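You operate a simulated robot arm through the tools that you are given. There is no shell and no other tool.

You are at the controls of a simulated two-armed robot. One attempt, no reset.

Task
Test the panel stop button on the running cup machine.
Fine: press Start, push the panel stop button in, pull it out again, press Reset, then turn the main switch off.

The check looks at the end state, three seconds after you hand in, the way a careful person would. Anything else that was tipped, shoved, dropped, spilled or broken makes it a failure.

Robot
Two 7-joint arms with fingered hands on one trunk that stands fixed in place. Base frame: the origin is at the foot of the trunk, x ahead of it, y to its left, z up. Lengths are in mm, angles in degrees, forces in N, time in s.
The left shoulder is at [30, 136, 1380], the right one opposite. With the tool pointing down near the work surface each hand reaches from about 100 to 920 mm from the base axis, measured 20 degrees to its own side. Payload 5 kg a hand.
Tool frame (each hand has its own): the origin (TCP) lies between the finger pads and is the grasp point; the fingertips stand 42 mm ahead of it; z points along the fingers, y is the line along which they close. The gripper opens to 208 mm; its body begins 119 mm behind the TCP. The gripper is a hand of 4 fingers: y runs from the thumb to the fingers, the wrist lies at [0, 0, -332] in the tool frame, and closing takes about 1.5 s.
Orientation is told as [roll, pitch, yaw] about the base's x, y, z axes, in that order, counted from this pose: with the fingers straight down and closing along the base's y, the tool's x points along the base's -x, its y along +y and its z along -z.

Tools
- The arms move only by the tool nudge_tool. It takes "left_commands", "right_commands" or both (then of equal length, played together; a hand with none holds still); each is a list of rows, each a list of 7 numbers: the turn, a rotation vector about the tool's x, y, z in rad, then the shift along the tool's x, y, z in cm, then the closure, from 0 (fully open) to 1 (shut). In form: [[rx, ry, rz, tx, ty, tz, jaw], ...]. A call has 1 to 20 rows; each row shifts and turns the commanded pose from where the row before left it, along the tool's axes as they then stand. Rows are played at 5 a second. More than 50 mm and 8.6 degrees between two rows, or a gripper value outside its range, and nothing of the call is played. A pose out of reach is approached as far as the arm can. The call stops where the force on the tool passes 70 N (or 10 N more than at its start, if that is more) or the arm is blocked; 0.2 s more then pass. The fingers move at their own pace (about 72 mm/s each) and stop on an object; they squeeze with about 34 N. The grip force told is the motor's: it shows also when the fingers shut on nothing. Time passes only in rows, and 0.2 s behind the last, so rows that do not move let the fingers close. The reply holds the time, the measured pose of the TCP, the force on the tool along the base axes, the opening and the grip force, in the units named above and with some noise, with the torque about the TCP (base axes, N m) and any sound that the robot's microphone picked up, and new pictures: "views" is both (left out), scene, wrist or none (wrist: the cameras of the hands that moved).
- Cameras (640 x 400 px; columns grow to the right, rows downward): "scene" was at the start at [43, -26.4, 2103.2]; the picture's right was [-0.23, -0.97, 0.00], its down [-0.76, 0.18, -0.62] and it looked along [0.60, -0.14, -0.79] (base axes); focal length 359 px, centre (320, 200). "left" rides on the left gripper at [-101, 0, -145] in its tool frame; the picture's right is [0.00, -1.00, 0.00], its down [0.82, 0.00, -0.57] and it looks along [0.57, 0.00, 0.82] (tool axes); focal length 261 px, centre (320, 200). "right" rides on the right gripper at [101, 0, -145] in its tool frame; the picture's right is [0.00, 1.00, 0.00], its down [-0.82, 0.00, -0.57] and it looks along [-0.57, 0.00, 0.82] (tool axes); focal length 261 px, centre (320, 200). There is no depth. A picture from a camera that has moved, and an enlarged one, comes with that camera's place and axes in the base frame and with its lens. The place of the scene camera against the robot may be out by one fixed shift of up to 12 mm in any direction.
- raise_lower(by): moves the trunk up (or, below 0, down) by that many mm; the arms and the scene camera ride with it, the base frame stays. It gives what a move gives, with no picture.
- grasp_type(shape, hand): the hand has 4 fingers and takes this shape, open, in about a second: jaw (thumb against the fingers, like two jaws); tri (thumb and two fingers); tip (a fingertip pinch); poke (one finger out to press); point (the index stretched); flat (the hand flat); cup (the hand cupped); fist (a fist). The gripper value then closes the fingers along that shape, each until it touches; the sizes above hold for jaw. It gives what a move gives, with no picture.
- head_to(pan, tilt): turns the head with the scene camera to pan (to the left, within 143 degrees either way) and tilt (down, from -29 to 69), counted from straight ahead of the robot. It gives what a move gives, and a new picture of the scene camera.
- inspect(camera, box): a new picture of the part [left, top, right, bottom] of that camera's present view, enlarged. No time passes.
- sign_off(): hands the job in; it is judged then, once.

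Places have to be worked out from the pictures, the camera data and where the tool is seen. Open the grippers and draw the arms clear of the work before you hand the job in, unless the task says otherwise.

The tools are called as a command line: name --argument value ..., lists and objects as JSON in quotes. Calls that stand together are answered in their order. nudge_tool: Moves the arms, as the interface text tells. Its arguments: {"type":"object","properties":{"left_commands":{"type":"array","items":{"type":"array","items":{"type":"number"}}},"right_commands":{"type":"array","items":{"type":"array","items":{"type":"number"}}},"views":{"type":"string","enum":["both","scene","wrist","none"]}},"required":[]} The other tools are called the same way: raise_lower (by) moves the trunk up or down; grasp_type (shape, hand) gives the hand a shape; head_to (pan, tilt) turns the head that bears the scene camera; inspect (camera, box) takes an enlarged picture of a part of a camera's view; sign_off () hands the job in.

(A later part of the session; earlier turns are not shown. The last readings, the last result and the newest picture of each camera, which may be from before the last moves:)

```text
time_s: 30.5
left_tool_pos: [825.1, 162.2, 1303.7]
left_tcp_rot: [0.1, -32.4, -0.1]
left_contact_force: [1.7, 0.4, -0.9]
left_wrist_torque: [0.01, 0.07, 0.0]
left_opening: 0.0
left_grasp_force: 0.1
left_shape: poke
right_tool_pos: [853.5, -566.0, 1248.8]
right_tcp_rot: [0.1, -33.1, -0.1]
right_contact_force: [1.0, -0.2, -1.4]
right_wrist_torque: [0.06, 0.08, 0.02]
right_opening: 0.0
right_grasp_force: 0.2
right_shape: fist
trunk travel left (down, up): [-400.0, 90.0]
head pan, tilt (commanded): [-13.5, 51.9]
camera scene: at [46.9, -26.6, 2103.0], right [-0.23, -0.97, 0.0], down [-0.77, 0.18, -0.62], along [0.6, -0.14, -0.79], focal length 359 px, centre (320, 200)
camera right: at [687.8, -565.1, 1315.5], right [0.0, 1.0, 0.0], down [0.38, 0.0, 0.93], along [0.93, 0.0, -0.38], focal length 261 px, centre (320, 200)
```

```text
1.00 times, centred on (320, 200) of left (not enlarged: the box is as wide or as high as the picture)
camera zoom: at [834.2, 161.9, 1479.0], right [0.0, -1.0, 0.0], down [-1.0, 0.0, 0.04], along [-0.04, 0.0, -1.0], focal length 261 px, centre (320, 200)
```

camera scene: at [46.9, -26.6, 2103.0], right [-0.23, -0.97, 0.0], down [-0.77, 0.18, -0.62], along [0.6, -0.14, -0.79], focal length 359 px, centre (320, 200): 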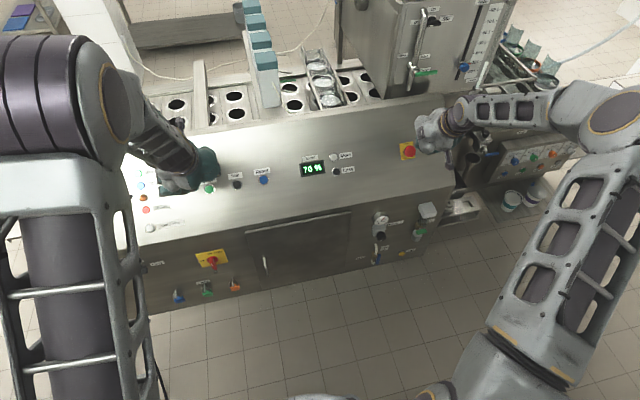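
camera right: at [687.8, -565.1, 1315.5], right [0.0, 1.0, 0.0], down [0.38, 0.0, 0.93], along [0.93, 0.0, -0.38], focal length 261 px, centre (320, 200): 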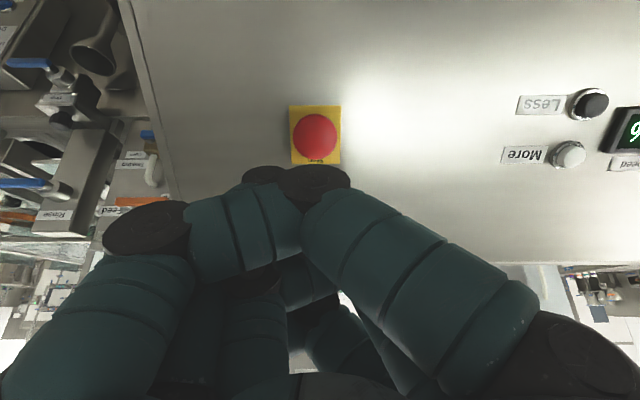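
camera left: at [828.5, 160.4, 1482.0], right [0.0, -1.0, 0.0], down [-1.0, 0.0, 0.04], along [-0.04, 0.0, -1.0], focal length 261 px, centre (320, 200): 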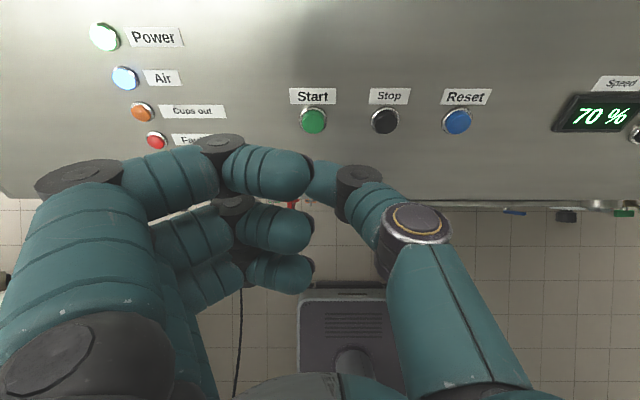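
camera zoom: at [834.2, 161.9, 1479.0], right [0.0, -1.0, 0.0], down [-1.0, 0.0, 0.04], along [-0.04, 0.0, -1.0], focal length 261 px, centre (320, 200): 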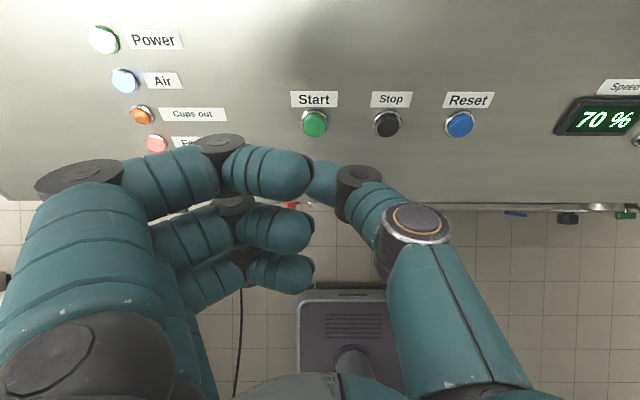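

The Fault lamp is now lit, so the stop button is latched in (the later push was just against its end stop). Now I switch the right hand to jaw, tilt it square to the panel (-45°) and centre it on the mushroom's axis, half open.

grasp_type --hand "right" --shape "jaw"

nudge_tool --right_commands '[[0, -0.1025, 0, 0, 0, 0, 0.5], [0, -0.1025, 0, 0, 0, 0, 0.5], [0, 0, 0, 1.1, -0.15, 0.9, 0.5], [0, 0, 0, 1.1, -0.15, 0.9, 0.5], [0, 0, 0, 0, 0, 0, 0.5], [0, 0, 0, 0, 0, 0, 0.5]]' --views "both"

inspect --camera "scene" --box '[370, 100, 490, 190]'

```text
time_s: 31.4
left_tool_pos: [822.6, 161.7, 1305.1]
left_tcp_rot: [0.0, -32.5, -0.1]
left_contact_force: [-0.6, 0.2, 0.8]
left_wrist_torque: [0.01, -0.01, 0.02]
left_opening: 0.0
left_grasp_force: 0.0
left_shape: poke
right_tool_pos: [849.1, -566.4, 1251.2]
right_tcp_rot: [0.0, -33.2, -0.1]
right_contact_force: [-0.6, 0.2, -0.2]
right_wrist_torque: [0.03, -0.02, -0.03]
right_opening: 207.9
right_grasp_force: 0.1
right_shape: jaw
trunk travel left (down, up): [-400.0, 90.0]
head pan, tilt (commanded): [-13.5, 51.9]
```

```text
time_s: 32.8
left_tool_pos: [823.0, 162.8, 1304.2]
left_tcp_rot: [0.0, -32.5, -0.1]
left_contact_force: [0.4, -0.3, -0.1]
left_wrist_torque: [0.02, -0.02, -0.02]
left_opening: 0.2
left_grasp_force: 0.0
left_shape: poke
right_tool_pos: [848.9, -569.3, 1223.3]
right_tcp_rot: [0.1, -44.9, 0.0]
right_contact_force: [0.1, -0.2, 0.3]
right_wrist_torque: [-0.03, 0.0, 0.0]
right_opening: 105.0
right_grasp_force: 0.2
right_shape: jaw
trunk travel left (down, up): [-400.0, 90.0]
head pan, tilt (commanded): [-13.5, 51.9]
camera scene: at [43.3, -26.7, 2103.2], right [-0.23, -0.97, 0.0], down [-0.77, 0.18, -0.62], along [0.6, -0.14, -0.79], focal length 359 px, centre (320, 200)
camera right: at [672.9, -568.7, 1254.7], right [0.0, 1.0, 0.0], down [0.18, 0.0, 0.98], along [0.98, 0.0, -0.18], focal length 261 px, centre (320, 200)
```

scene: 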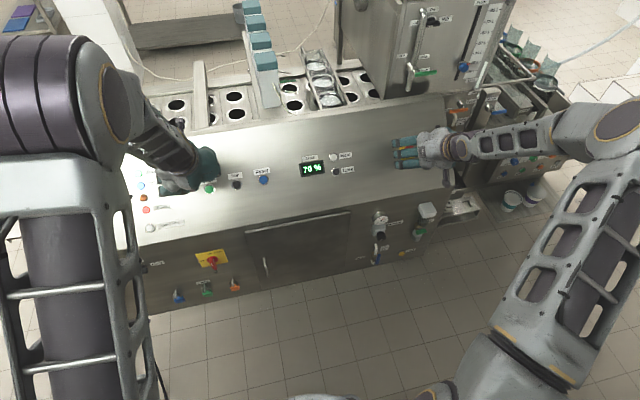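
right: 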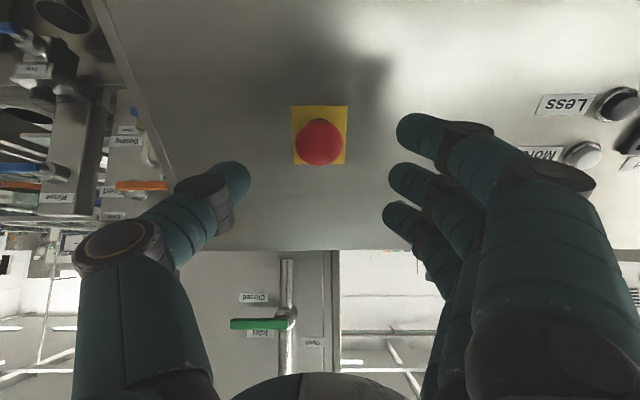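

```text
4.44 times, centred on (430, 145) of scene
camera zoom: at [43.3, -26.7, 2103.2], right [-0.23, -0.97, 0.0], down [-0.77, 0.18, -0.62], along [0.6, -0.14, -0.79], focal length 1596 px, centre (-169, 444)
```

zoom: 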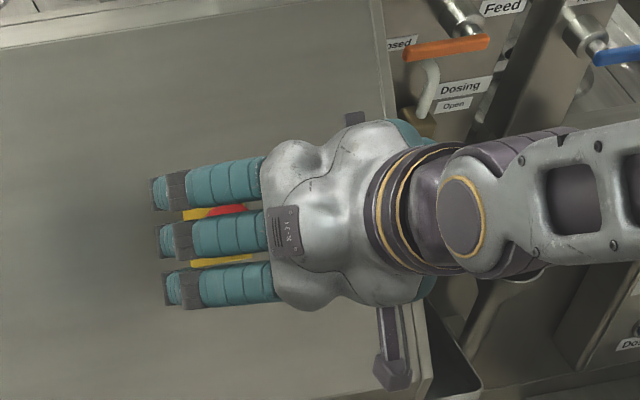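

In jaw, the middle finger and thumb straddle the mushroom's axis nicely and the cap is centred between them (~87 mm ahead of the TCP). I advance 45 mm along the axis, still half open.

nudge_tool --right_commands '[[0, 0, 0, 0.15, 0, 1.5, 0.5], [0, 0, 0, 0.15, 0, 1.5, 0.5], [0, 0, 0, 0, 0, 1.5, 0.5], [0, 0, 0, 0, 0, 0, 0.5]]' --views "wrist"

inspect --camera "scene" --box '[370, 100, 490, 190]'

```text
time_s: 33.8
left_tool_pos: [823.0, 162.0, 1305.2]
left_tcp_rot: [0.0, -32.4, -0.1]
left_contact_force: [0.2, 0.9, -0.3]
left_wrist_torque: [-0.01, -0.02, 0.05]
left_opening: 0.0
left_grasp_force: 0.1
left_shape: poke
right_tool_pos: [876.9, -567.5, 1188.6]
right_tcp_rot: [0.0, -44.9, 0.0]
right_contact_force: [0.0, 0.2, 0.1]
right_wrist_torque: [0.0, 0.0, 0.01]
right_opening: 105.0
right_grasp_force: 0.0
right_shape: jaw
trunk travel left (down, up): [-400.0, 90.0]
head pan, tilt (commanded): [-13.5, 51.9]
camera right: at [702.7, -567.4, 1220.5], right [0.0, 1.0, 0.0], down [0.18, 0.0, 0.98], along [0.98, 0.0, -0.18], focal length 261 px, centre (320, 200)
```

right: 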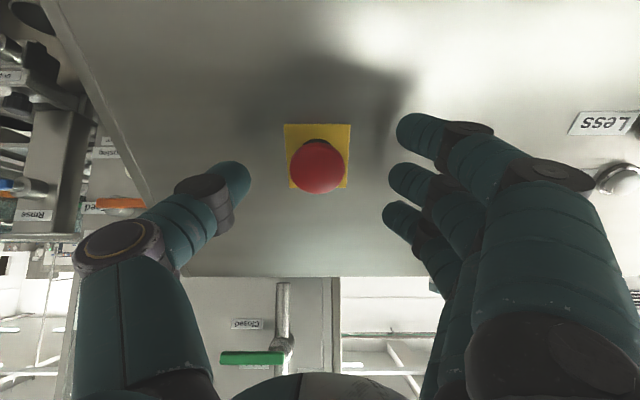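

```text
4.44 times, centred on (430, 145) of scene
camera zoom: at [42.7, -26.5, 2103.3], right [-0.23, -0.97, 0.0], down [-0.76, 0.18, -0.62], along [0.6, -0.14, -0.79], focal length 1596 px, centre (-169, 444)
```

zoom: 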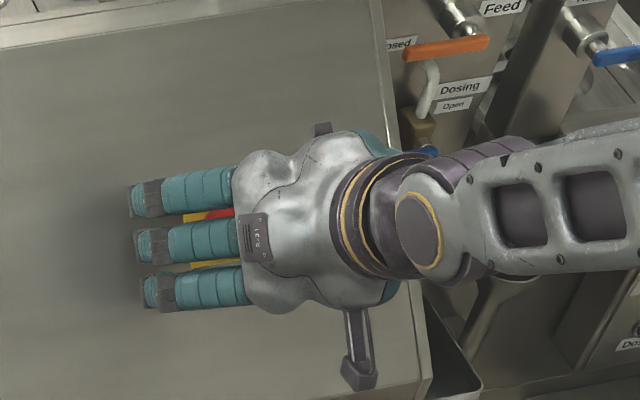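

The fingertips are now level with the cap rim and the spacing is even on both sides. I advance 17 mm more so the tips reach behind the rim, watching for panel contact.

nudge_tool --right_commands '[[0, 0, 0, 0.1, 0, 0.7, 0.5], [0, 0, 0, 0.1, 0, 0.6, 0.5], [0, 0, 0, 0, 0, 0.4, 0.5], [0, 0, 0, 0, 0, 0, 0.5]]' --views "wrist"

```text
time_s: 34.8
left_tool_pos: [822.8, 160.6, 1305.1]
left_tcp_rot: [0.0, -32.5, -0.1]
left_contact_force: [-0.3, 0.4, 0.4]
left_wrist_torque: [-0.01, -0.03, 0.0]
left_opening: 0.0
left_grasp_force: 0.1
left_shape: poke
right_tool_pos: [887.1, -569.0, 1177.6]
right_tcp_rot: [0.0, -44.9, -0.1]
right_contact_force: [0.1, 0.1, -0.6]
right_wrist_torque: [0.02, -0.05, 0.0]
right_opening: 105.1
right_grasp_force: 0.0
right_shape: jaw
trunk travel left (down, up): [-400.0, 90.0]
head pan, tilt (commanded): [-13.5, 51.9]
camera right: at [712.8, -568.5, 1207.5], right [0.0, 1.0, 0.0], down [0.18, 0.0, 0.98], along [0.98, 0.0, -0.18], focal length 261 px, centre (320, 200)
```

right: 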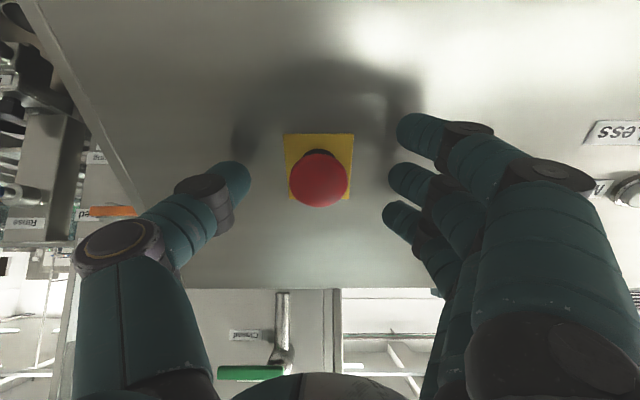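

No contact yet with the tips about 12 mm off the panel. I go 4 mm more and close the jaw around the cap.

nudge_tool --right_commands '[[0, 0, 0, 0, 0, 0.4, 0.5], [0, 0, 0, 0, 0, 0, 0.65], [0, 0, 0, 0, 0, 0, 0.75], [0, 0, 0, 0, 0, 0, 0.85], [0, 0, 0, 0, 0, 0, 1.0], [0, 0, 0, 0, 0, 0, 1.0], [0, 0, 0, 0, 0, 0, 1.0], [0, 0, 0, 0, 0, 0, 1.0]]' --views "wrist"

inspect --camera "right" --box '[200, 90, 440, 240]'

```text
time_s: 36.6
left_tool_pos: [823.1, 160.5, 1304.5]
left_tcp_rot: [0.2, -32.5, -0.1]
left_contact_force: [0.1, -0.3, 0.2]
left_wrist_torque: [-0.02, 0.01, 0.04]
left_opening: 0.2
left_grasp_force: 0.1
left_shape: poke
right_tool_pos: [888.8, -572.0, 1174.0]
right_tcp_rot: [0.0, -44.9, -0.2]
right_contact_force: [-0.3, -12.7, 1.5]
right_wrist_torque: [-0.07, -0.01, -0.12]
right_opening: 18.9
right_grasp_force: 33.9
right_shape: jaw
trunk travel left (down, up): [-400.0, 90.0]
head pan, tilt (commanded): [-13.5, 51.9]
camera right: at [714.6, -571.2, 1204.7], right [0.01, 1.0, 0.0], down [0.18, 0.0, 0.98], along [0.98, -0.01, -0.18], focal length 261 px, centre (320, 200)
```

right: 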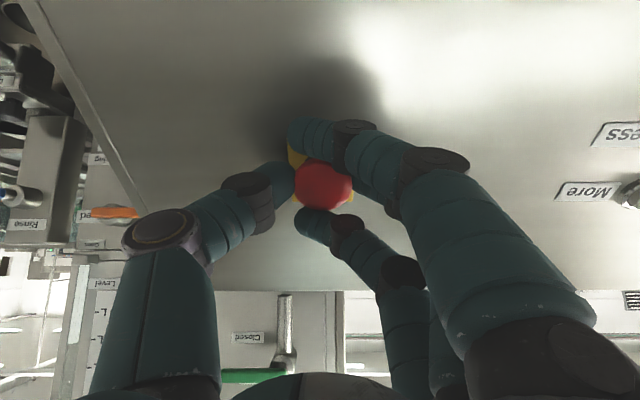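

```text
2.67 times, centred on (320, 165) of right
camera zoom: at [714.6, -571.2, 1204.7], right [0.01, 1.0, 0.0], down [0.18, 0.0, 0.98], along [0.98, -0.01, -0.18], focal length 695 px, centre (320, 293)
```

zoom: 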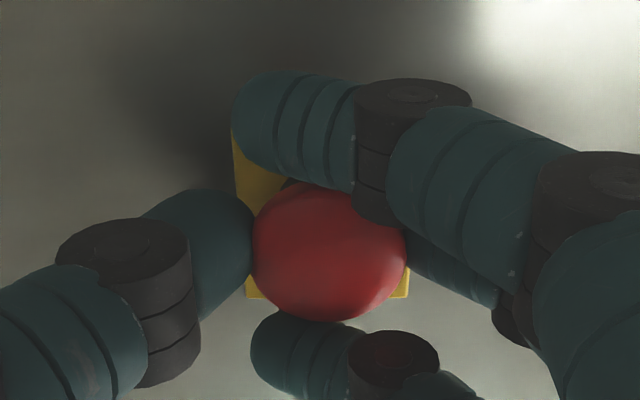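

The cap is held between thumb and middle finger, with index and ring either side (grip 34 N). I pull straight out along the panel normal in small steps.

nudge_tool --right_commands '[[0, 0, 0, 0, 0, -0.3, 1.0], [0, 0, 0, 0, 0, -0.3, 1.0], [0, 0, 0, 0, 0, -0.3, 1.0], [0, 0, 0, 0, 0, 0, 1.0]]' --views "wrist"

inspect --camera "right" --box '[200, 90, 440, 240]'

inspect --camera "scene" --box '[120, 160, 230, 240]'

```text
time_s: 37.6
left_tool_pos: [823.1, 159.8, 1304.2]
left_tcp_rot: [0.1, -32.4, -0.1]
left_contact_force: [-0.7, 0.8, 0.6]
left_wrist_torque: [-0.02, -0.01, 0.02]
left_opening: 0.0
left_grasp_force: 0.0
left_shape: poke
right_tool_pos: [884.1, -572.9, 1179.1]
right_tcp_rot: [0.0, -44.9, -0.2]
right_contact_force: [5.8, -18.3, -2.8]
right_wrist_torque: [-0.2, -0.07, -0.26]
right_opening: 19.0
right_grasp_force: 34.1
right_shape: jaw
trunk travel left (down, up): [-400.0, 90.0]
head pan, tilt (commanded): [-13.5, 51.9]
camera right: at [709.6, -571.0, 1210.3], right [0.01, 1.0, 0.0], down [0.18, -0.01, 0.98], along [0.98, 0.0, -0.18], focal length 261 px, centre (320, 200)
```

right: 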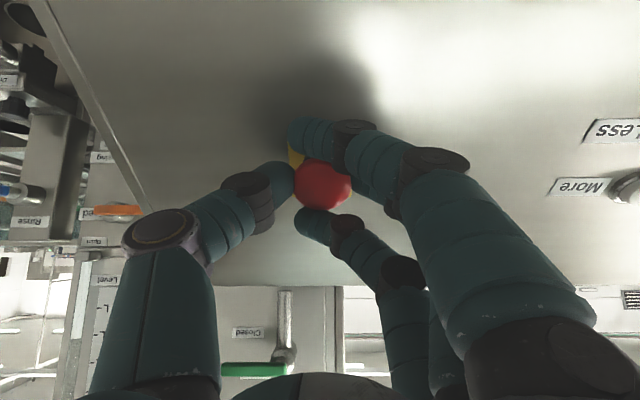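

```text
2.67 times, centred on (320, 165) of right
camera zoom: at [709.6, -571.0, 1210.3], right [0.01, 1.0, 0.0], down [0.18, -0.01, 0.98], along [0.98, 0.0, -0.18], focal length 695 px, centre (320, 293)
```

zoom: 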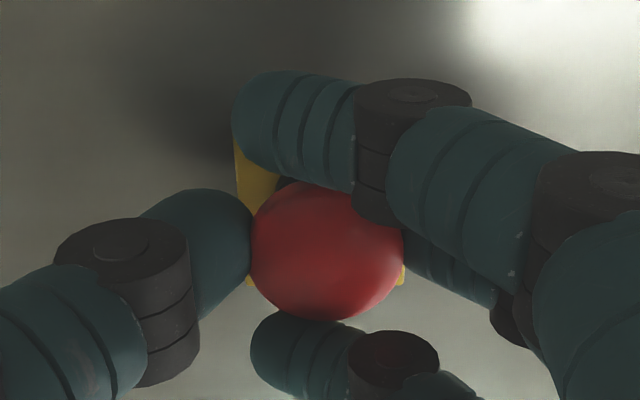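

```text
5.00 times, centred on (175, 200) of scene
camera zoom: at [44.3, -29.3, 2103.2], right [-0.23, -0.97, 0.0], down [-0.77, 0.19, -0.62], along [0.6, -0.14, -0.79], focal length 1796 px, centre (1045, 200)
```

zoom: 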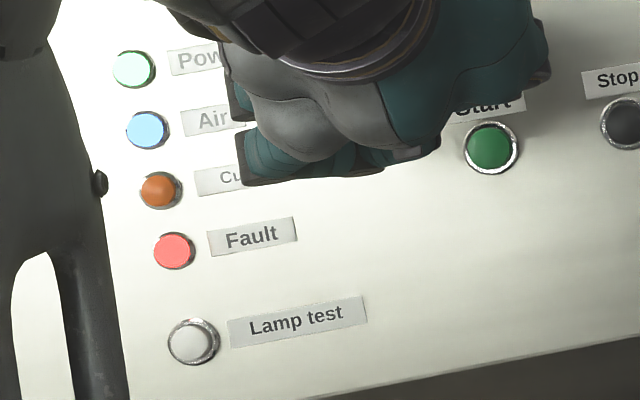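

The cap followed the hand out by about 7 mm with little force. I pull a bit more to be sure it reaches its out stop.

nudge_tool --right_commands '[[0, 0, 0, 0, 0, -0.3, 1.0], [0, 0, 0, 0, 0, -0.3, 1.0], [0, 0, 0, 0, 0, 0, 1.0]]' --views "wrist"

inspect --camera "right" --box '[200, 90, 440, 240]'

```text
time_s: 38.4
left_tool_pos: [826.1, 160.1, 1304.4]
left_tcp_rot: [0.1, -32.4, -0.2]
left_contact_force: [-0.1, 0.6, 0.6]
left_wrist_torque: [-0.01, -0.03, 0.0]
left_opening: 0.0
left_grasp_force: 0.0
left_shape: poke
right_tool_pos: [881.8, -570.3, 1181.0]
right_tcp_rot: [0.3, -44.8, -0.2]
right_contact_force: [19.7, -16.8, -15.6]
right_wrist_torque: [-0.09, 0.0, -0.13]
right_opening: 17.4
right_grasp_force: 34.0
right_shape: jaw
trunk travel left (down, up): [-400.0, 90.0]
head pan, tilt (commanded): [-13.5, 51.9]
camera right: at [706.7, -570.1, 1212.7], right [0.0, 1.0, 0.01], down [0.18, -0.01, 0.98], along [0.98, 0.0, -0.18], focal length 261 px, centre (320, 200)
```

right: 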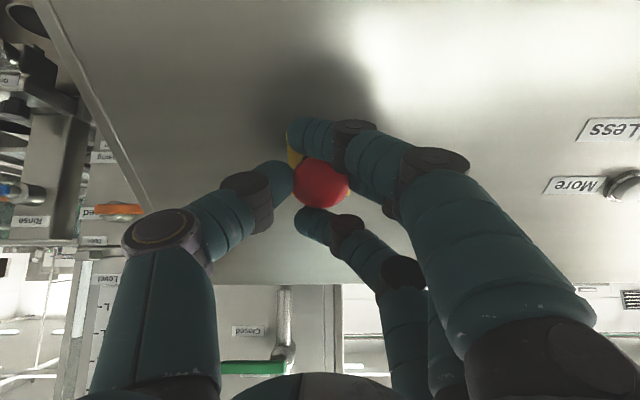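

```text
2.67 times, centred on (320, 165) of right
camera zoom: at [706.7, -570.1, 1212.7], right [0.0, 1.0, 0.01], down [0.18, -0.01, 0.98], along [0.98, 0.0, -0.18], focal length 695 px, centre (320, 293)
```

zoom: 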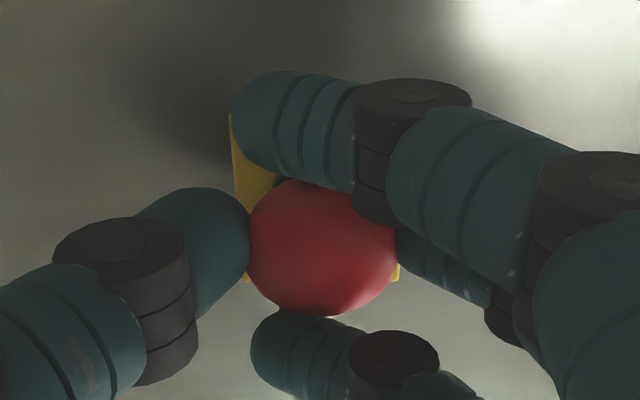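

Pull force rose to ~25 N with the cap no longer following, so it is at its out stop. I open the jaw and back straight off, then check the cap height.

nudge_tool --right_commands '[[0, 0, 0, 0, 0, 0, 0.8], [0, 0, 0, 0, 0, 0, 0.5], [0, 0, 0, 0, 0, 0, 0.45], [0, 0, 0, 0, 0, 0, 0.45], [0, 0, 0, 0, 0, 0, 0.45], [0, 0, 0, 0, 0, -2, 0.45], [0, 0, 0, 0, 0, -3, 0.45], [0, 0, 0, 0, 0, -4, 0.45], [0, 0, 0, 0, 0, -4, 0.45], [0, 0, 0, 0, 0, 0, 0.45]]' --views "both"

inspect --camera "scene" --box '[398, 136, 438, 166]'

inspect --camera "right" --box '[270, 80, 370, 180]'

```text
time_s: 40.6
left_tool_pos: [824.8, 161.8, 1303.7]
left_tcp_rot: [0.0, -32.5, -0.1]
left_contact_force: [0.8, -0.3, 0.0]
left_wrist_torque: [0.0, 0.09, 0.0]
left_opening: 0.0
left_grasp_force: 0.1
left_shape: poke
right_tool_pos: [787.4, -570.0, 1274.9]
right_tcp_rot: [0.0, -44.8, -0.1]
right_contact_force: [-0.1, -1.1, -0.8]
right_wrist_torque: [-0.01, 0.03, -0.02]
right_opening: 113.3
right_grasp_force: 0.0
right_shape: jaw
trunk travel left (down, up): [-400.0, 90.0]
head pan, tilt (commanded): [-13.5, 51.9]
camera scene: at [45.8, -26.7, 2103.1], right [-0.23, -0.97, 0.0], down [-0.77, 0.18, -0.62], along [0.6, -0.14, -0.79], focal length 359 px, centre (320, 200)
camera right: at [613.1, -569.4, 1306.3], right [0.0, 1.0, 0.0], down [0.18, 0.0, 0.98], along [0.98, 0.0, -0.18], focal length 261 px, centre (320, 200)
```

scene: 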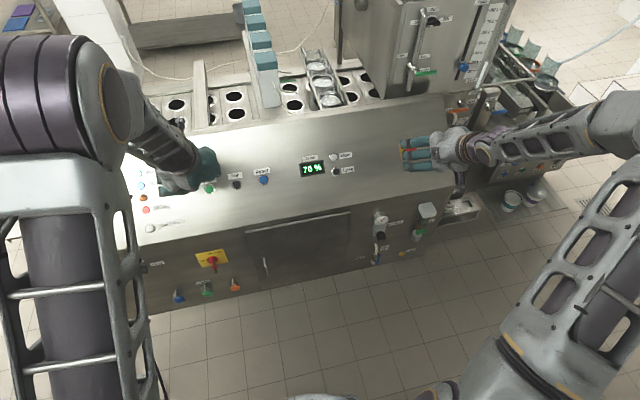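
right: 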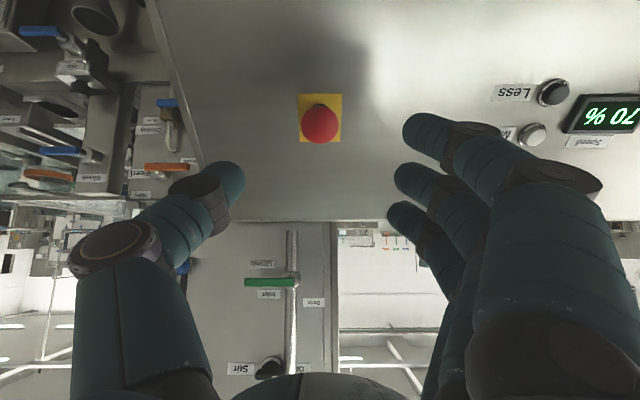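

```text
13.33 times, centred on (418, 151) of scene
camera zoom: at [45.8, -26.7, 2103.1], right [-0.23, -0.97, 0.0], down [-0.77, 0.18, -0.62], along [0.6, -0.14, -0.79], focal length 4789 px, centre (-987, 853)
```

zoom: 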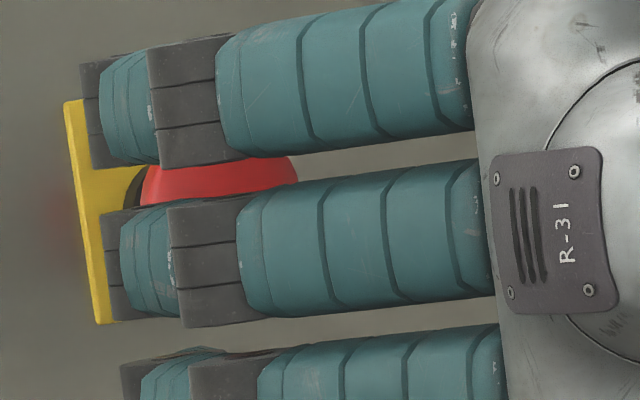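

```text
4.00 times, centred on (320, 130) of right
camera zoom: at [613.1, -569.4, 1306.3], right [0.0, 1.0, 0.0], down [0.18, 0.0, 0.98], along [0.98, 0.0, -0.18], focal length 1043 px, centre (320, 480)
```

zoom: 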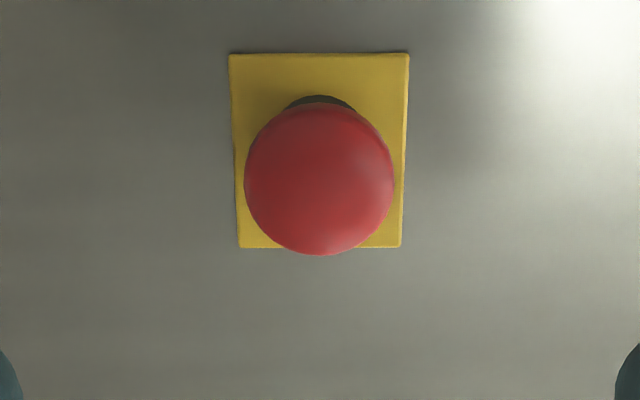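

The cap sits ~6 mm further out than when latched, so the stop button is pulled out again. I draw the right hand back and slide the left hand (still in poke) sideways 185 mm to stand off in front of Reset.

nudge_tool --left_commands '[[0, 0, 0, 0, -4.62, 0, 1], [0, 0, 0, 0, -4.62, 0, 1], [0, 0, 0, 0, -4.62, 0, 1], [0, 0, 0, 0, -4.62, 0, 1], [0, 0, 0, 0, 0, 0, 1]]' --right_commands '[[0, 0, 0, 0, 0, -2.5, 0.45], [0, 0, 0, 0, 0, -2.5, 0.45], [0, 0, 0, 0, 0, -2.5, 0.45], [0, 0, 0, 0, 0, -2.5, 0.45], [0, 0, 0, 0, 0, 0, 0.45]]' --views "both"

```text
time_s: 41.8
left_tool_pos: [825.4, -18.1, 1302.3]
left_tcp_rot: [-0.1, -32.4, 0.0]
left_contact_force: [0.9, 1.9, -0.2]
left_wrist_torque: [-0.16, 0.08, -0.08]
left_opening: 0.3
left_grasp_force: 0.0
left_shape: poke
right_tool_pos: [719.4, -566.3, 1348.4]
right_tcp_rot: [-0.1, -45.0, 0.1]
right_contact_force: [0.8, 1.0, -0.5]
right_wrist_torque: [-0.12, 0.1, -0.13]
right_opening: 113.6
right_grasp_force: 0.0
right_shape: jaw
trunk travel left (down, up): [-400.0, 90.0]
head pan, tilt (commanded): [-13.5, 51.9]
camera scene: at [46.1, -23.1, 2103.2], right [-0.23, -0.97, 0.0], down [-0.77, 0.18, -0.62], along [0.6, -0.15, -0.79], focal length 359 px, centre (320, 200)
camera right: at [544.8, -566.0, 1380.0], right [0.0, 1.0, 0.0], down [0.18, 0.0, 0.98], along [0.98, 0.0, -0.18], focal length 261 px, centre (320, 200)
camera left: at [833.9, -19.1, 1477.5], right [0.0, -1.0, 0.0], down [-1.0, 0.0, 0.04], along [-0.04, 0.0, -1.0], focal length 261 px, centre (320, 200)
```

scene: 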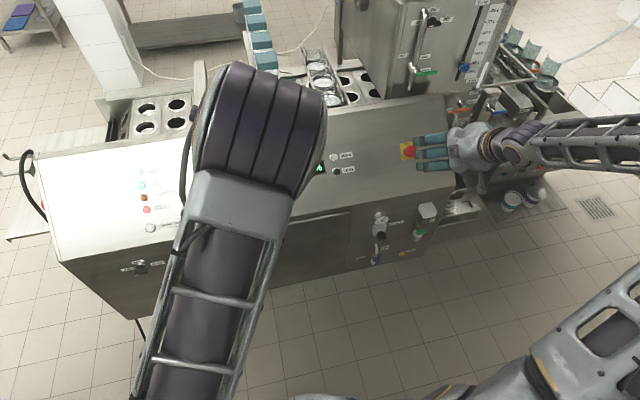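
right: 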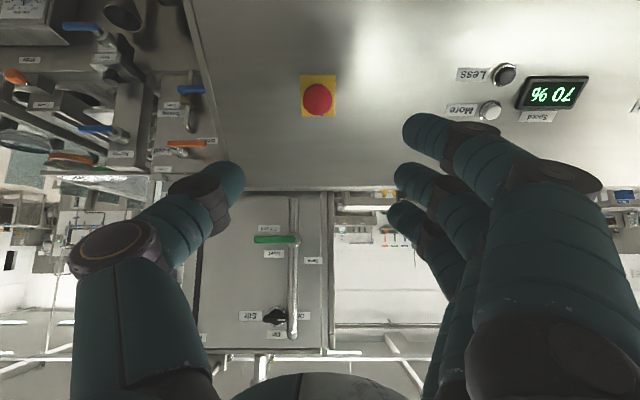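
left: 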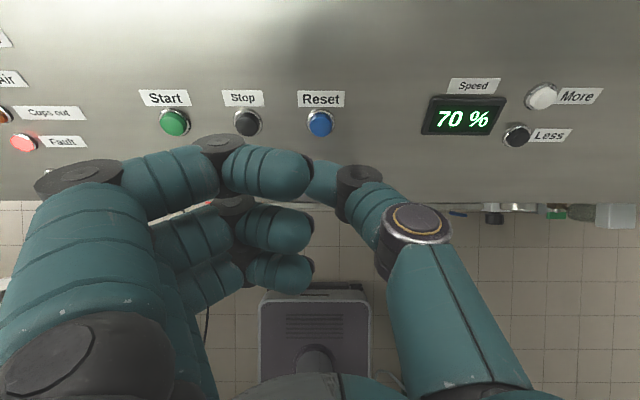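

Reset is nearly in line (y ≈ -19, so the hand should be at y ≈ -26). I advance 11.5 cm along the tool axis with a small y correction, staying ~3 cm short of where Start clicked.

nudge_tool --left_commands '[[0, 0, 0, 0, -0.3, 3.5, 1], [0, 0, 0, 0, 0, 3.5, 1], [0, 0, 0, 0, 0, 3, 1], [0, 0, 0, 0, 0, 1.5, 1], [0, 0, 0, 0, 0, 0, 1]]' --views "wrist"

inspect --camera "left" --box '[220, 60, 440, 220]'

```text
time_s: 43.0
left_tool_pos: [883.4, -24.3, 1207.2]
left_tcp_rot: [0.0, -32.5, 0.0]
left_contact_force: [-0.5, -0.1, 0.9]
left_wrist_torque: [-0.02, -0.03, -0.03]
left_opening: 0.0
left_grasp_force: 0.1
left_shape: poke
right_tool_pos: [717.8, -569.5, 1348.6]
right_tcp_rot: [0.0, -44.9, 0.0]
right_contact_force: [-0.9, 0.1, 0.0]
right_wrist_torque: [0.02, 0.03, -0.01]
right_opening: 113.4
right_grasp_force: 0.0
right_shape: jaw
trunk travel left (down, up): [-400.0, 90.0]
head pan, tilt (commanded): [-13.5, 51.9]
camera left: at [892.3, -25.4, 1382.1], right [0.0, -1.0, 0.0], down [-1.0, 0.0, 0.04], along [-0.04, 0.0, -1.0], focal length 261 px, centre (320, 200)
```

left: 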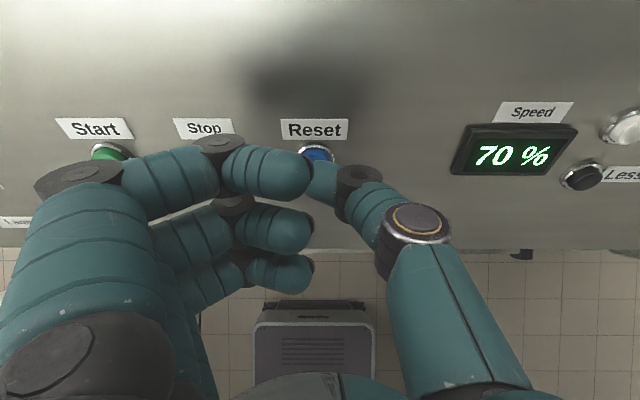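

```text
2.50 times, centred on (330, 140) of left
camera zoom: at [892.3, -25.4, 1382.1], right [0.0, -1.0, 0.0], down [-1.0, 0.0, 0.04], along [-0.04, 0.0, -1.0], focal length 652 px, centre (295, 350)
```

zoom: 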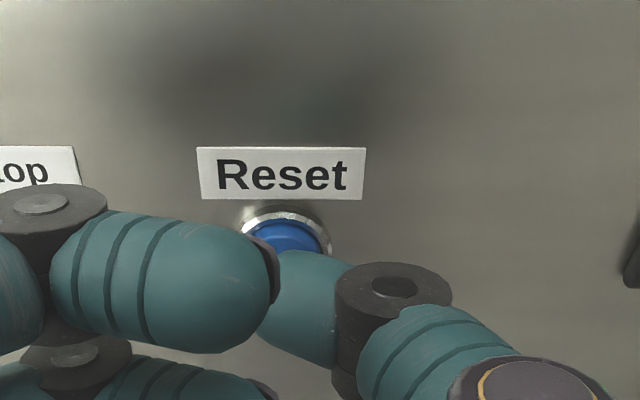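

Reset's centre is ~4 mm to the right of where Start was when it clicked, so I shift 4 mm and finish the approach in fine rows to the same depth.

nudge_tool --left_commands '[[0, 0, 0, 0, -0.4, 1.0, 1], [0, 0, 0, 0, 0, 0.8, 1], [0, 0, 0, 0, 0, 0.3, 1], [0, 0, 0, 0, 0, 0.3, 1], [0, 0, 0, 0, 0, 0.3, 1], [0, 0, 0, 0, 0, 0, 1]]' --views "wrist"

inspect --camera "left" --box '[220, 60, 440, 220]'

```text
time_s: 44.4
left_tool_pos: [898.6, -30.9, 1185.9]
left_tcp_rot: [0.0, -32.7, -0.1]
left_contact_force: [-2.1, -1.0, 5.2]
left_wrist_torque: [-0.01, -0.1, 0.0]
left_opening: 0.0
left_grasp_force: 0.0
left_shape: poke
right_tool_pos: [715.9, -570.0, 1349.0]
right_tcp_rot: [0.0, -45.0, -0.1]
right_contact_force: [-0.1, -0.8, -0.3]
right_wrist_torque: [-0.04, 0.03, 0.01]
right_opening: 113.8
right_grasp_force: 0.1
right_shape: jaw
trunk travel left (down, up): [-400.0, 90.0]
head pan, tilt (commanded): [-13.5, 51.9]
heard: click
camera left: at [907.1, -30.5, 1361.3], right [0.0, -1.0, 0.0], down [-1.0, 0.0, 0.04], along [-0.04, 0.0, -1.0], focal length 261 px, centre (320, 200)
```

left: 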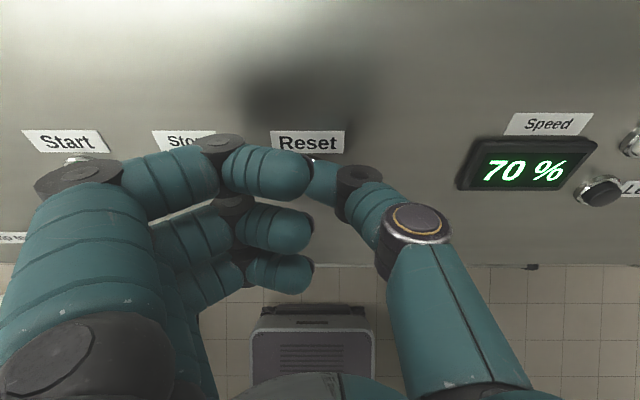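

```text
2.50 times, centred on (330, 140) of left
camera zoom: at [907.1, -30.5, 1361.3], right [0.0, -1.0, 0.0], down [-1.0, 0.0, 0.04], along [-0.04, 0.0, -1.0], focal length 652 px, centre (295, 350)
```

zoom: 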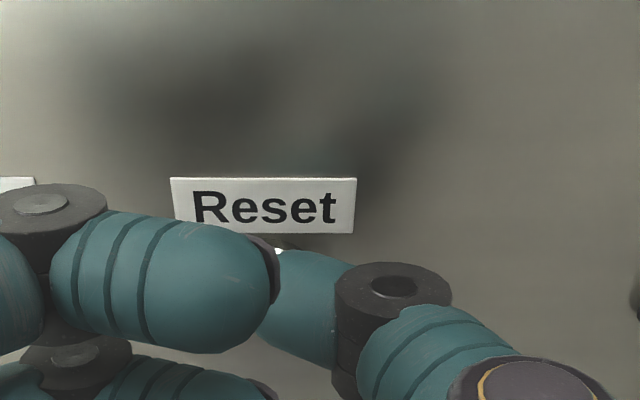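

Reset clicked. I retract along the tool axis and check the Fault lamp.

nudge_tool --left_commands '[[0, 0, 0, 0, 0, -0.6, 1], [0, 0, 0, 0, 0, -2, 1], [0, 0, 0, 0, 0, -4, 1], [0, 0, 0, 0, 0, -4, 1], [0, 0, 0, 0, 0, -4, 1], [0, 0, 0, 0, 0, -4, 1]]' --views "both"

inspect --camera "scene" --box '[120, 160, 230, 240]'

```text
time_s: 45.8
left_tool_pos: [794.7, -29.9, 1341.9]
left_tcp_rot: [0.1, -32.4, 0.0]
left_contact_force: [-1.7, 1.1, -0.2]
left_wrist_torque: [-0.05, -0.09, 0.0]
left_opening: 0.0
left_grasp_force: 0.0
left_shape: poke
right_tool_pos: [714.5, -570.1, 1348.8]
right_tcp_rot: [-0.1, -45.0, -0.1]
right_contact_force: [-1.9, -0.4, 0.2]
right_wrist_torque: [0.02, -0.06, 0.02]
right_opening: 113.7
right_grasp_force: 0.0
right_shape: jaw
trunk travel left (down, up): [-400.0, 90.0]
head pan, tilt (commanded): [-13.5, 51.9]
camera scene: at [39.5, -26.5, 2103.4], right [-0.23, -0.97, 0.0], down [-0.76, 0.18, -0.62], along [0.6, -0.14, -0.79], focal length 359 px, centre (320, 200)
camera left: at [802.9, -30.8, 1518.2], right [0.0, -1.0, 0.0], down [-1.0, 0.0, 0.04], along [-0.04, 0.0, -1.0], focal length 261 px, centre (320, 200)
```

scene: 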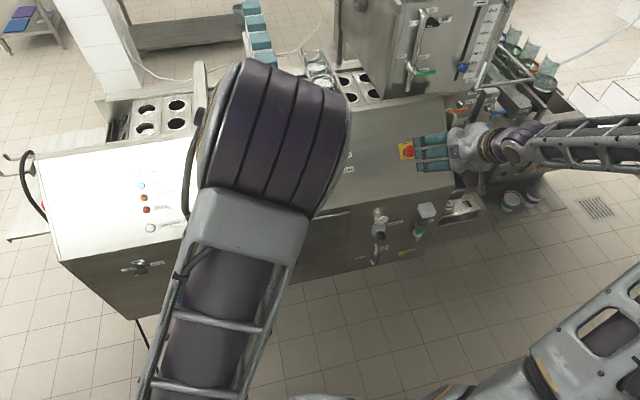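
left: 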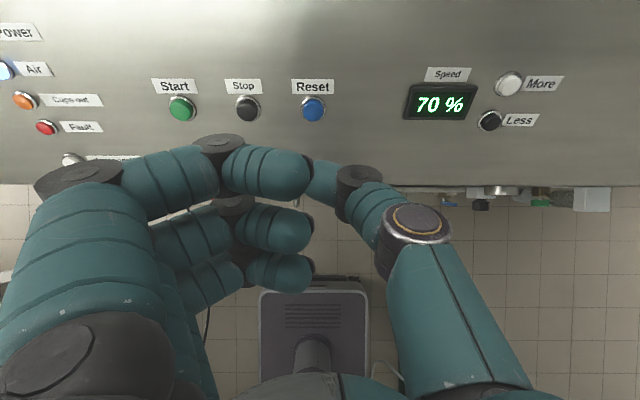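

```text
5.00 times, centred on (175, 200) of scene
camera zoom: at [39.5, -26.5, 2103.4], right [-0.23, -0.97, 0.0], down [-0.76, 0.18, -0.62], along [0.6, -0.14, -0.79], focal length 1796 px, centre (1045, 200)
```

zoom: 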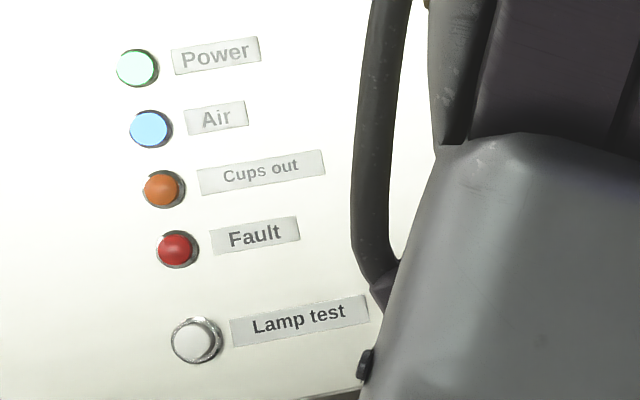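

The Fault lamp is out, so Reset worked. Next is the main switch on the front face: I bring the left hand back and left to y≈230, clear of the panel, on the way to facing the front.

nudge_tool --left_commands '[[0, 0, 0, 1.2, 3.5, -2.5, 1], [0, 0, 0, 2.0, 4.0, -1.5, 1], [0, 0, 0, 2.5, 4.0, -0.5, 1], [0, 0, 0, 2.8, 4.0, 0.0, 1], [0, 0, 0, 2.8, 4.0, 0.0, 1], [0, 0, 0, 2.8, 3.5, 0, 1], [0, 0, 0, 2.8, 3.0, 0, 1], [0, 0, 0, 0, 0, 0, 1]]' --views "both"

```text
time_s: 47.6
left_tool_pos: [631.6, 228.7, 1289.8]
left_tcp_rot: [0.1, -32.5, -0.2]
left_contact_force: [0.6, -0.7, -0.2]
left_wrist_torque: [0.12, 0.03, 0.05]
left_opening: 0.1
left_grasp_force: 0.1
left_shape: poke
right_tool_pos: [717.5, -570.7, 1347.1]
right_tcp_rot: [0.1, -44.9, -0.2]
right_contact_force: [1.7, -0.4, 0.6]
right_wrist_torque: [0.09, -0.03, 0.11]
right_opening: 113.7
right_grasp_force: 0.0
right_shape: jaw
trunk travel left (down, up): [-400.0, 90.0]
head pan, tilt (commanded): [-13.5, 51.9]
camera scene: at [43.9, -29.1, 2103.2], right [-0.23, -0.97, 0.0], down [-0.77, 0.19, -0.62], along [0.6, -0.14, -0.79], focal length 359 px, centre (320, 200)
camera left: at [640.4, 227.6, 1464.7], right [0.0, -1.0, 0.0], down [-1.0, 0.0, 0.04], along [-0.04, 0.0, -1.0], focal length 261 px, centre (320, 200)
```

scene: 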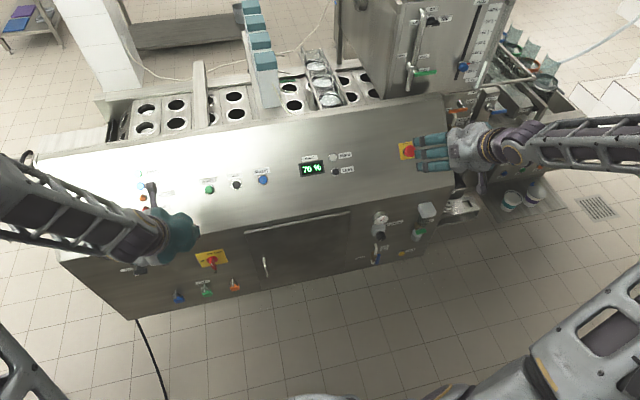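
left: 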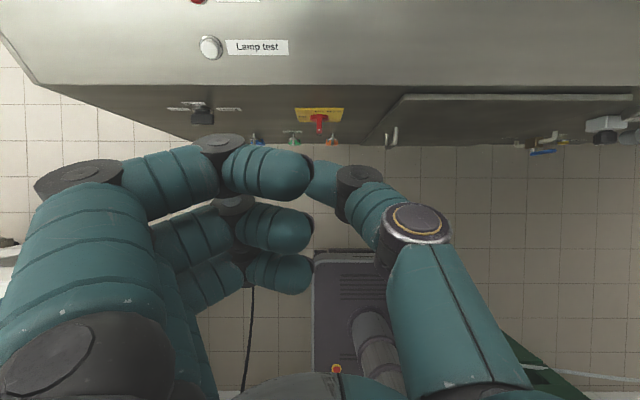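

Now I descend in front of the machine while pitching the hand toward horizontal, in two stages.

nudge_tool --left_commands '[[0, -0.1255, 0, 2.79, 0, 3.16, 1], [0, -0.1255, 0, 3.15, 0, 2.8, 1], [0, -0.1255, 0, 3.48, 0, 2.39, 1], [0, -0.1255, 0, 3.74, 0, 1.95, 1], [0, 0, 0, 0, 0, 0, 1]]' --views "both"

```text
time_s: 48.8
left_tool_pos: [604.6, 230.5, 1123.6]
left_tcp_rot: [0.0, -61.4, 0.0]
left_contact_force: [0.0, -1.6, 0.1]
left_wrist_torque: [-0.04, 0.02, 0.03]
left_opening: 0.0
left_grasp_force: 0.1
left_shape: poke
right_tool_pos: [716.4, -569.0, 1348.6]
right_tcp_rot: [0.1, -45.0, 0.0]
right_contact_force: [-0.5, 0.3, 0.8]
right_wrist_torque: [0.03, -0.07, 0.02]
right_opening: 113.5
right_grasp_force: 0.1
right_shape: jaw
trunk travel left (down, up): [-400.0, 90.0]
head pan, tilt (commanded): [-13.5, 51.9]
camera scene: at [41.9, -27.3, 2103.4], right [-0.23, -0.97, 0.0], down [-0.76, 0.18, -0.62], along [0.6, -0.14, -0.79], focal length 359 px, centre (320, 200)
camera left: at [527.5, 229.3, 1280.8], right [0.0, -1.0, 0.0], down [-0.89, 0.0, -0.45], along [0.45, 0.0, -0.89], focal length 261 px, centre (320, 200)
```

scene: 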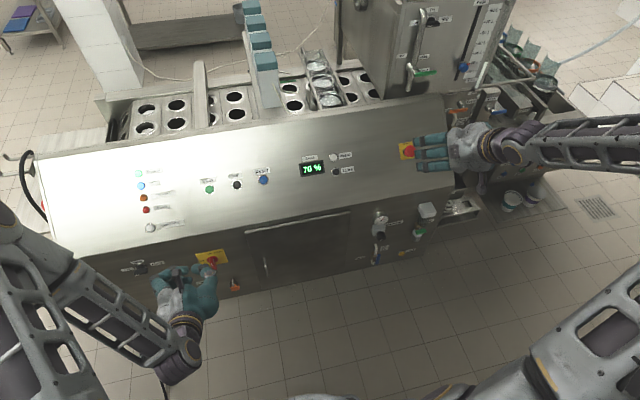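
left: 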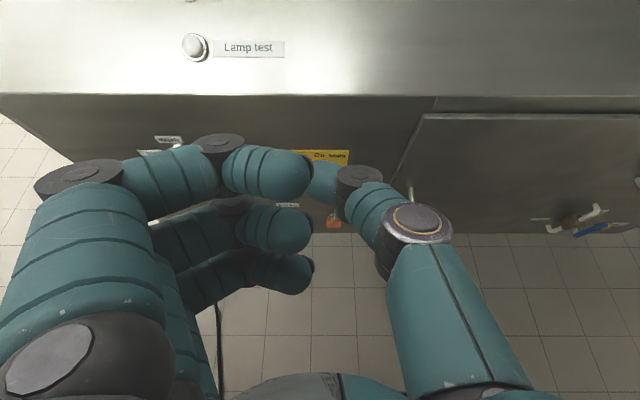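

Works well. I finish the rotation to horizontal and descend further.

nudge_tool --left_commands '[[0, -0.1255, 0, 3.96, 0, 1.45, 1], [0, -0.1255, 0, 4.11, 0, 0.92, 1], [0, -0.1255, 0, 4.2, 0, 0.41, 1], [0, -0.1255, 0, 3.0, 0, -0.1, 1], [0, 0, 0, 0, 0, 0, 1]]' --views "both"

```text
time_s: 50.0
left_tool_pos: [582.0, 231.4, 969.3]
left_tcp_rot: [162.1, -89.9, -162.1]
left_contact_force: [0.2, -0.3, -0.1]
left_wrist_torque: [0.01, 0.03, 0.02]
left_opening: 0.0
left_grasp_force: 0.1
left_shape: poke
right_tool_pos: [717.0, -571.0, 1347.3]
right_tcp_rot: [0.0, -44.8, -0.1]
right_contact_force: [0.0, -0.5, -0.8]
right_wrist_torque: [0.01, -0.03, 0.04]
right_opening: 113.6
right_grasp_force: 0.1
right_shape: jaw
trunk travel left (down, up): [-400.0, 90.0]
head pan, tilt (commanded): [-13.5, 51.9]
camera scene: at [42.7, -27.3, 2103.4], right [-0.23, -0.97, 0.0], down [-0.76, 0.18, -0.62], along [0.6, -0.14, -0.79], focal length 359 px, centre (320, 200)
camera left: at [437.7, 230.9, 1069.7], right [0.0, -1.0, 0.0], down [-0.57, 0.0, -0.82], along [0.82, 0.0, -0.57], focal length 261 px, centre (320, 200)
```

scene: 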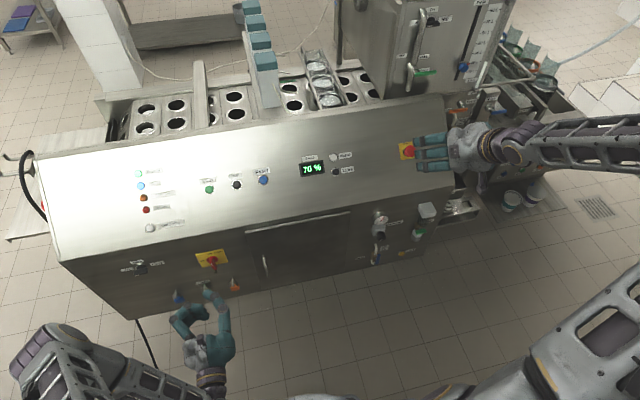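
left: 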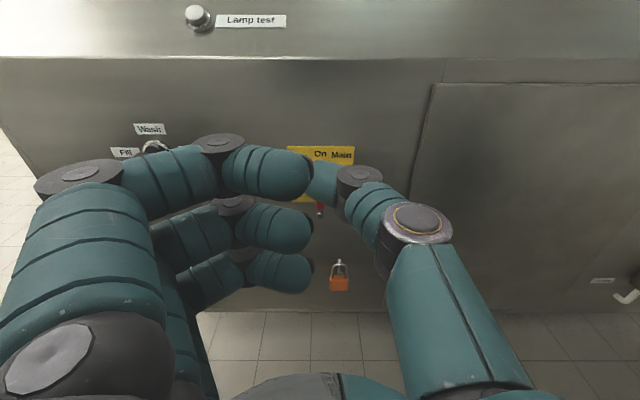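

The hand now faces the front. I open it to jaw so the wrist camera can see the switch between thumb and fingers.

grasp_type --hand "left" --shape "jaw"

inspect --camera "left" --box '[0, 0, 640, 400]'

inspect --camera "left" --box '[260, 120, 400, 240]'

inspect --camera "scene" --box '[170, 235, 270, 305]'

```text
time_s: 50.9
left_tool_pos: [582.4, 232.1, 969.7]
left_tcp_rot: [148.3, -89.9, -148.4]
left_contact_force: [-0.3, 0.6, -1.0]
left_wrist_torque: [0.02, -0.01, 0.04]
left_opening: 207.6
left_grasp_force: 0.1
left_shape: jaw
right_tool_pos: [717.8, -569.5, 1348.1]
right_tcp_rot: [0.0, -44.9, -0.1]
right_contact_force: [0.5, 0.1, 0.7]
right_wrist_torque: [0.01, -0.01, -0.02]
right_opening: 113.7
right_grasp_force: 0.2
right_shape: jaw
trunk travel left (down, up): [-400.0, 90.0]
head pan, tilt (commanded): [-13.5, 51.9]
```

```text
1.00 times, centred on (320, 200) of left (not enlarged: the box is as wide or as high as the picture)
camera zoom: at [438.1, 231.3, 1069.8], right [0.0, -1.0, 0.0], down [-0.57, 0.0, -0.82], along [0.82, 0.0, -0.57], focal length 261 px, centre (320, 200)
```

zoom: 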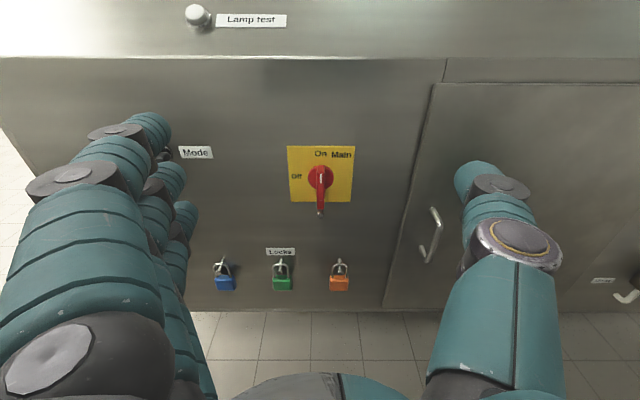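

```text
3.33 times, centred on (330, 180) of left
camera zoom: at [438.1, 231.3, 1069.8], right [0.0, -1.0, 0.0], down [-0.57, 0.0, -0.82], along [0.82, 0.0, -0.57], focal length 869 px, centre (287, 267)
```

zoom: 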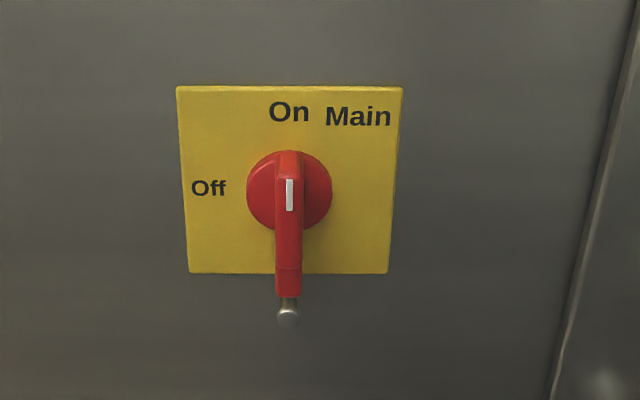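

```text
5.71 times, centred on (220, 270) of scene
camera zoom: at [42.9, -26.6, 2103.2], right [-0.23, -0.97, 0.0], down [-0.76, 0.18, -0.62], along [0.6, -0.14, -0.79], focal length 2052 px, centre (891, -200)
```

zoom: 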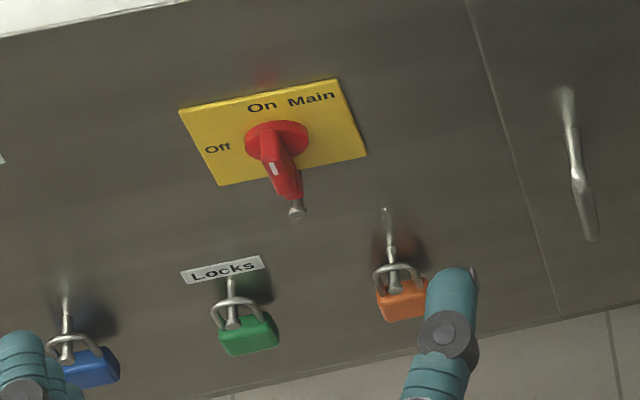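

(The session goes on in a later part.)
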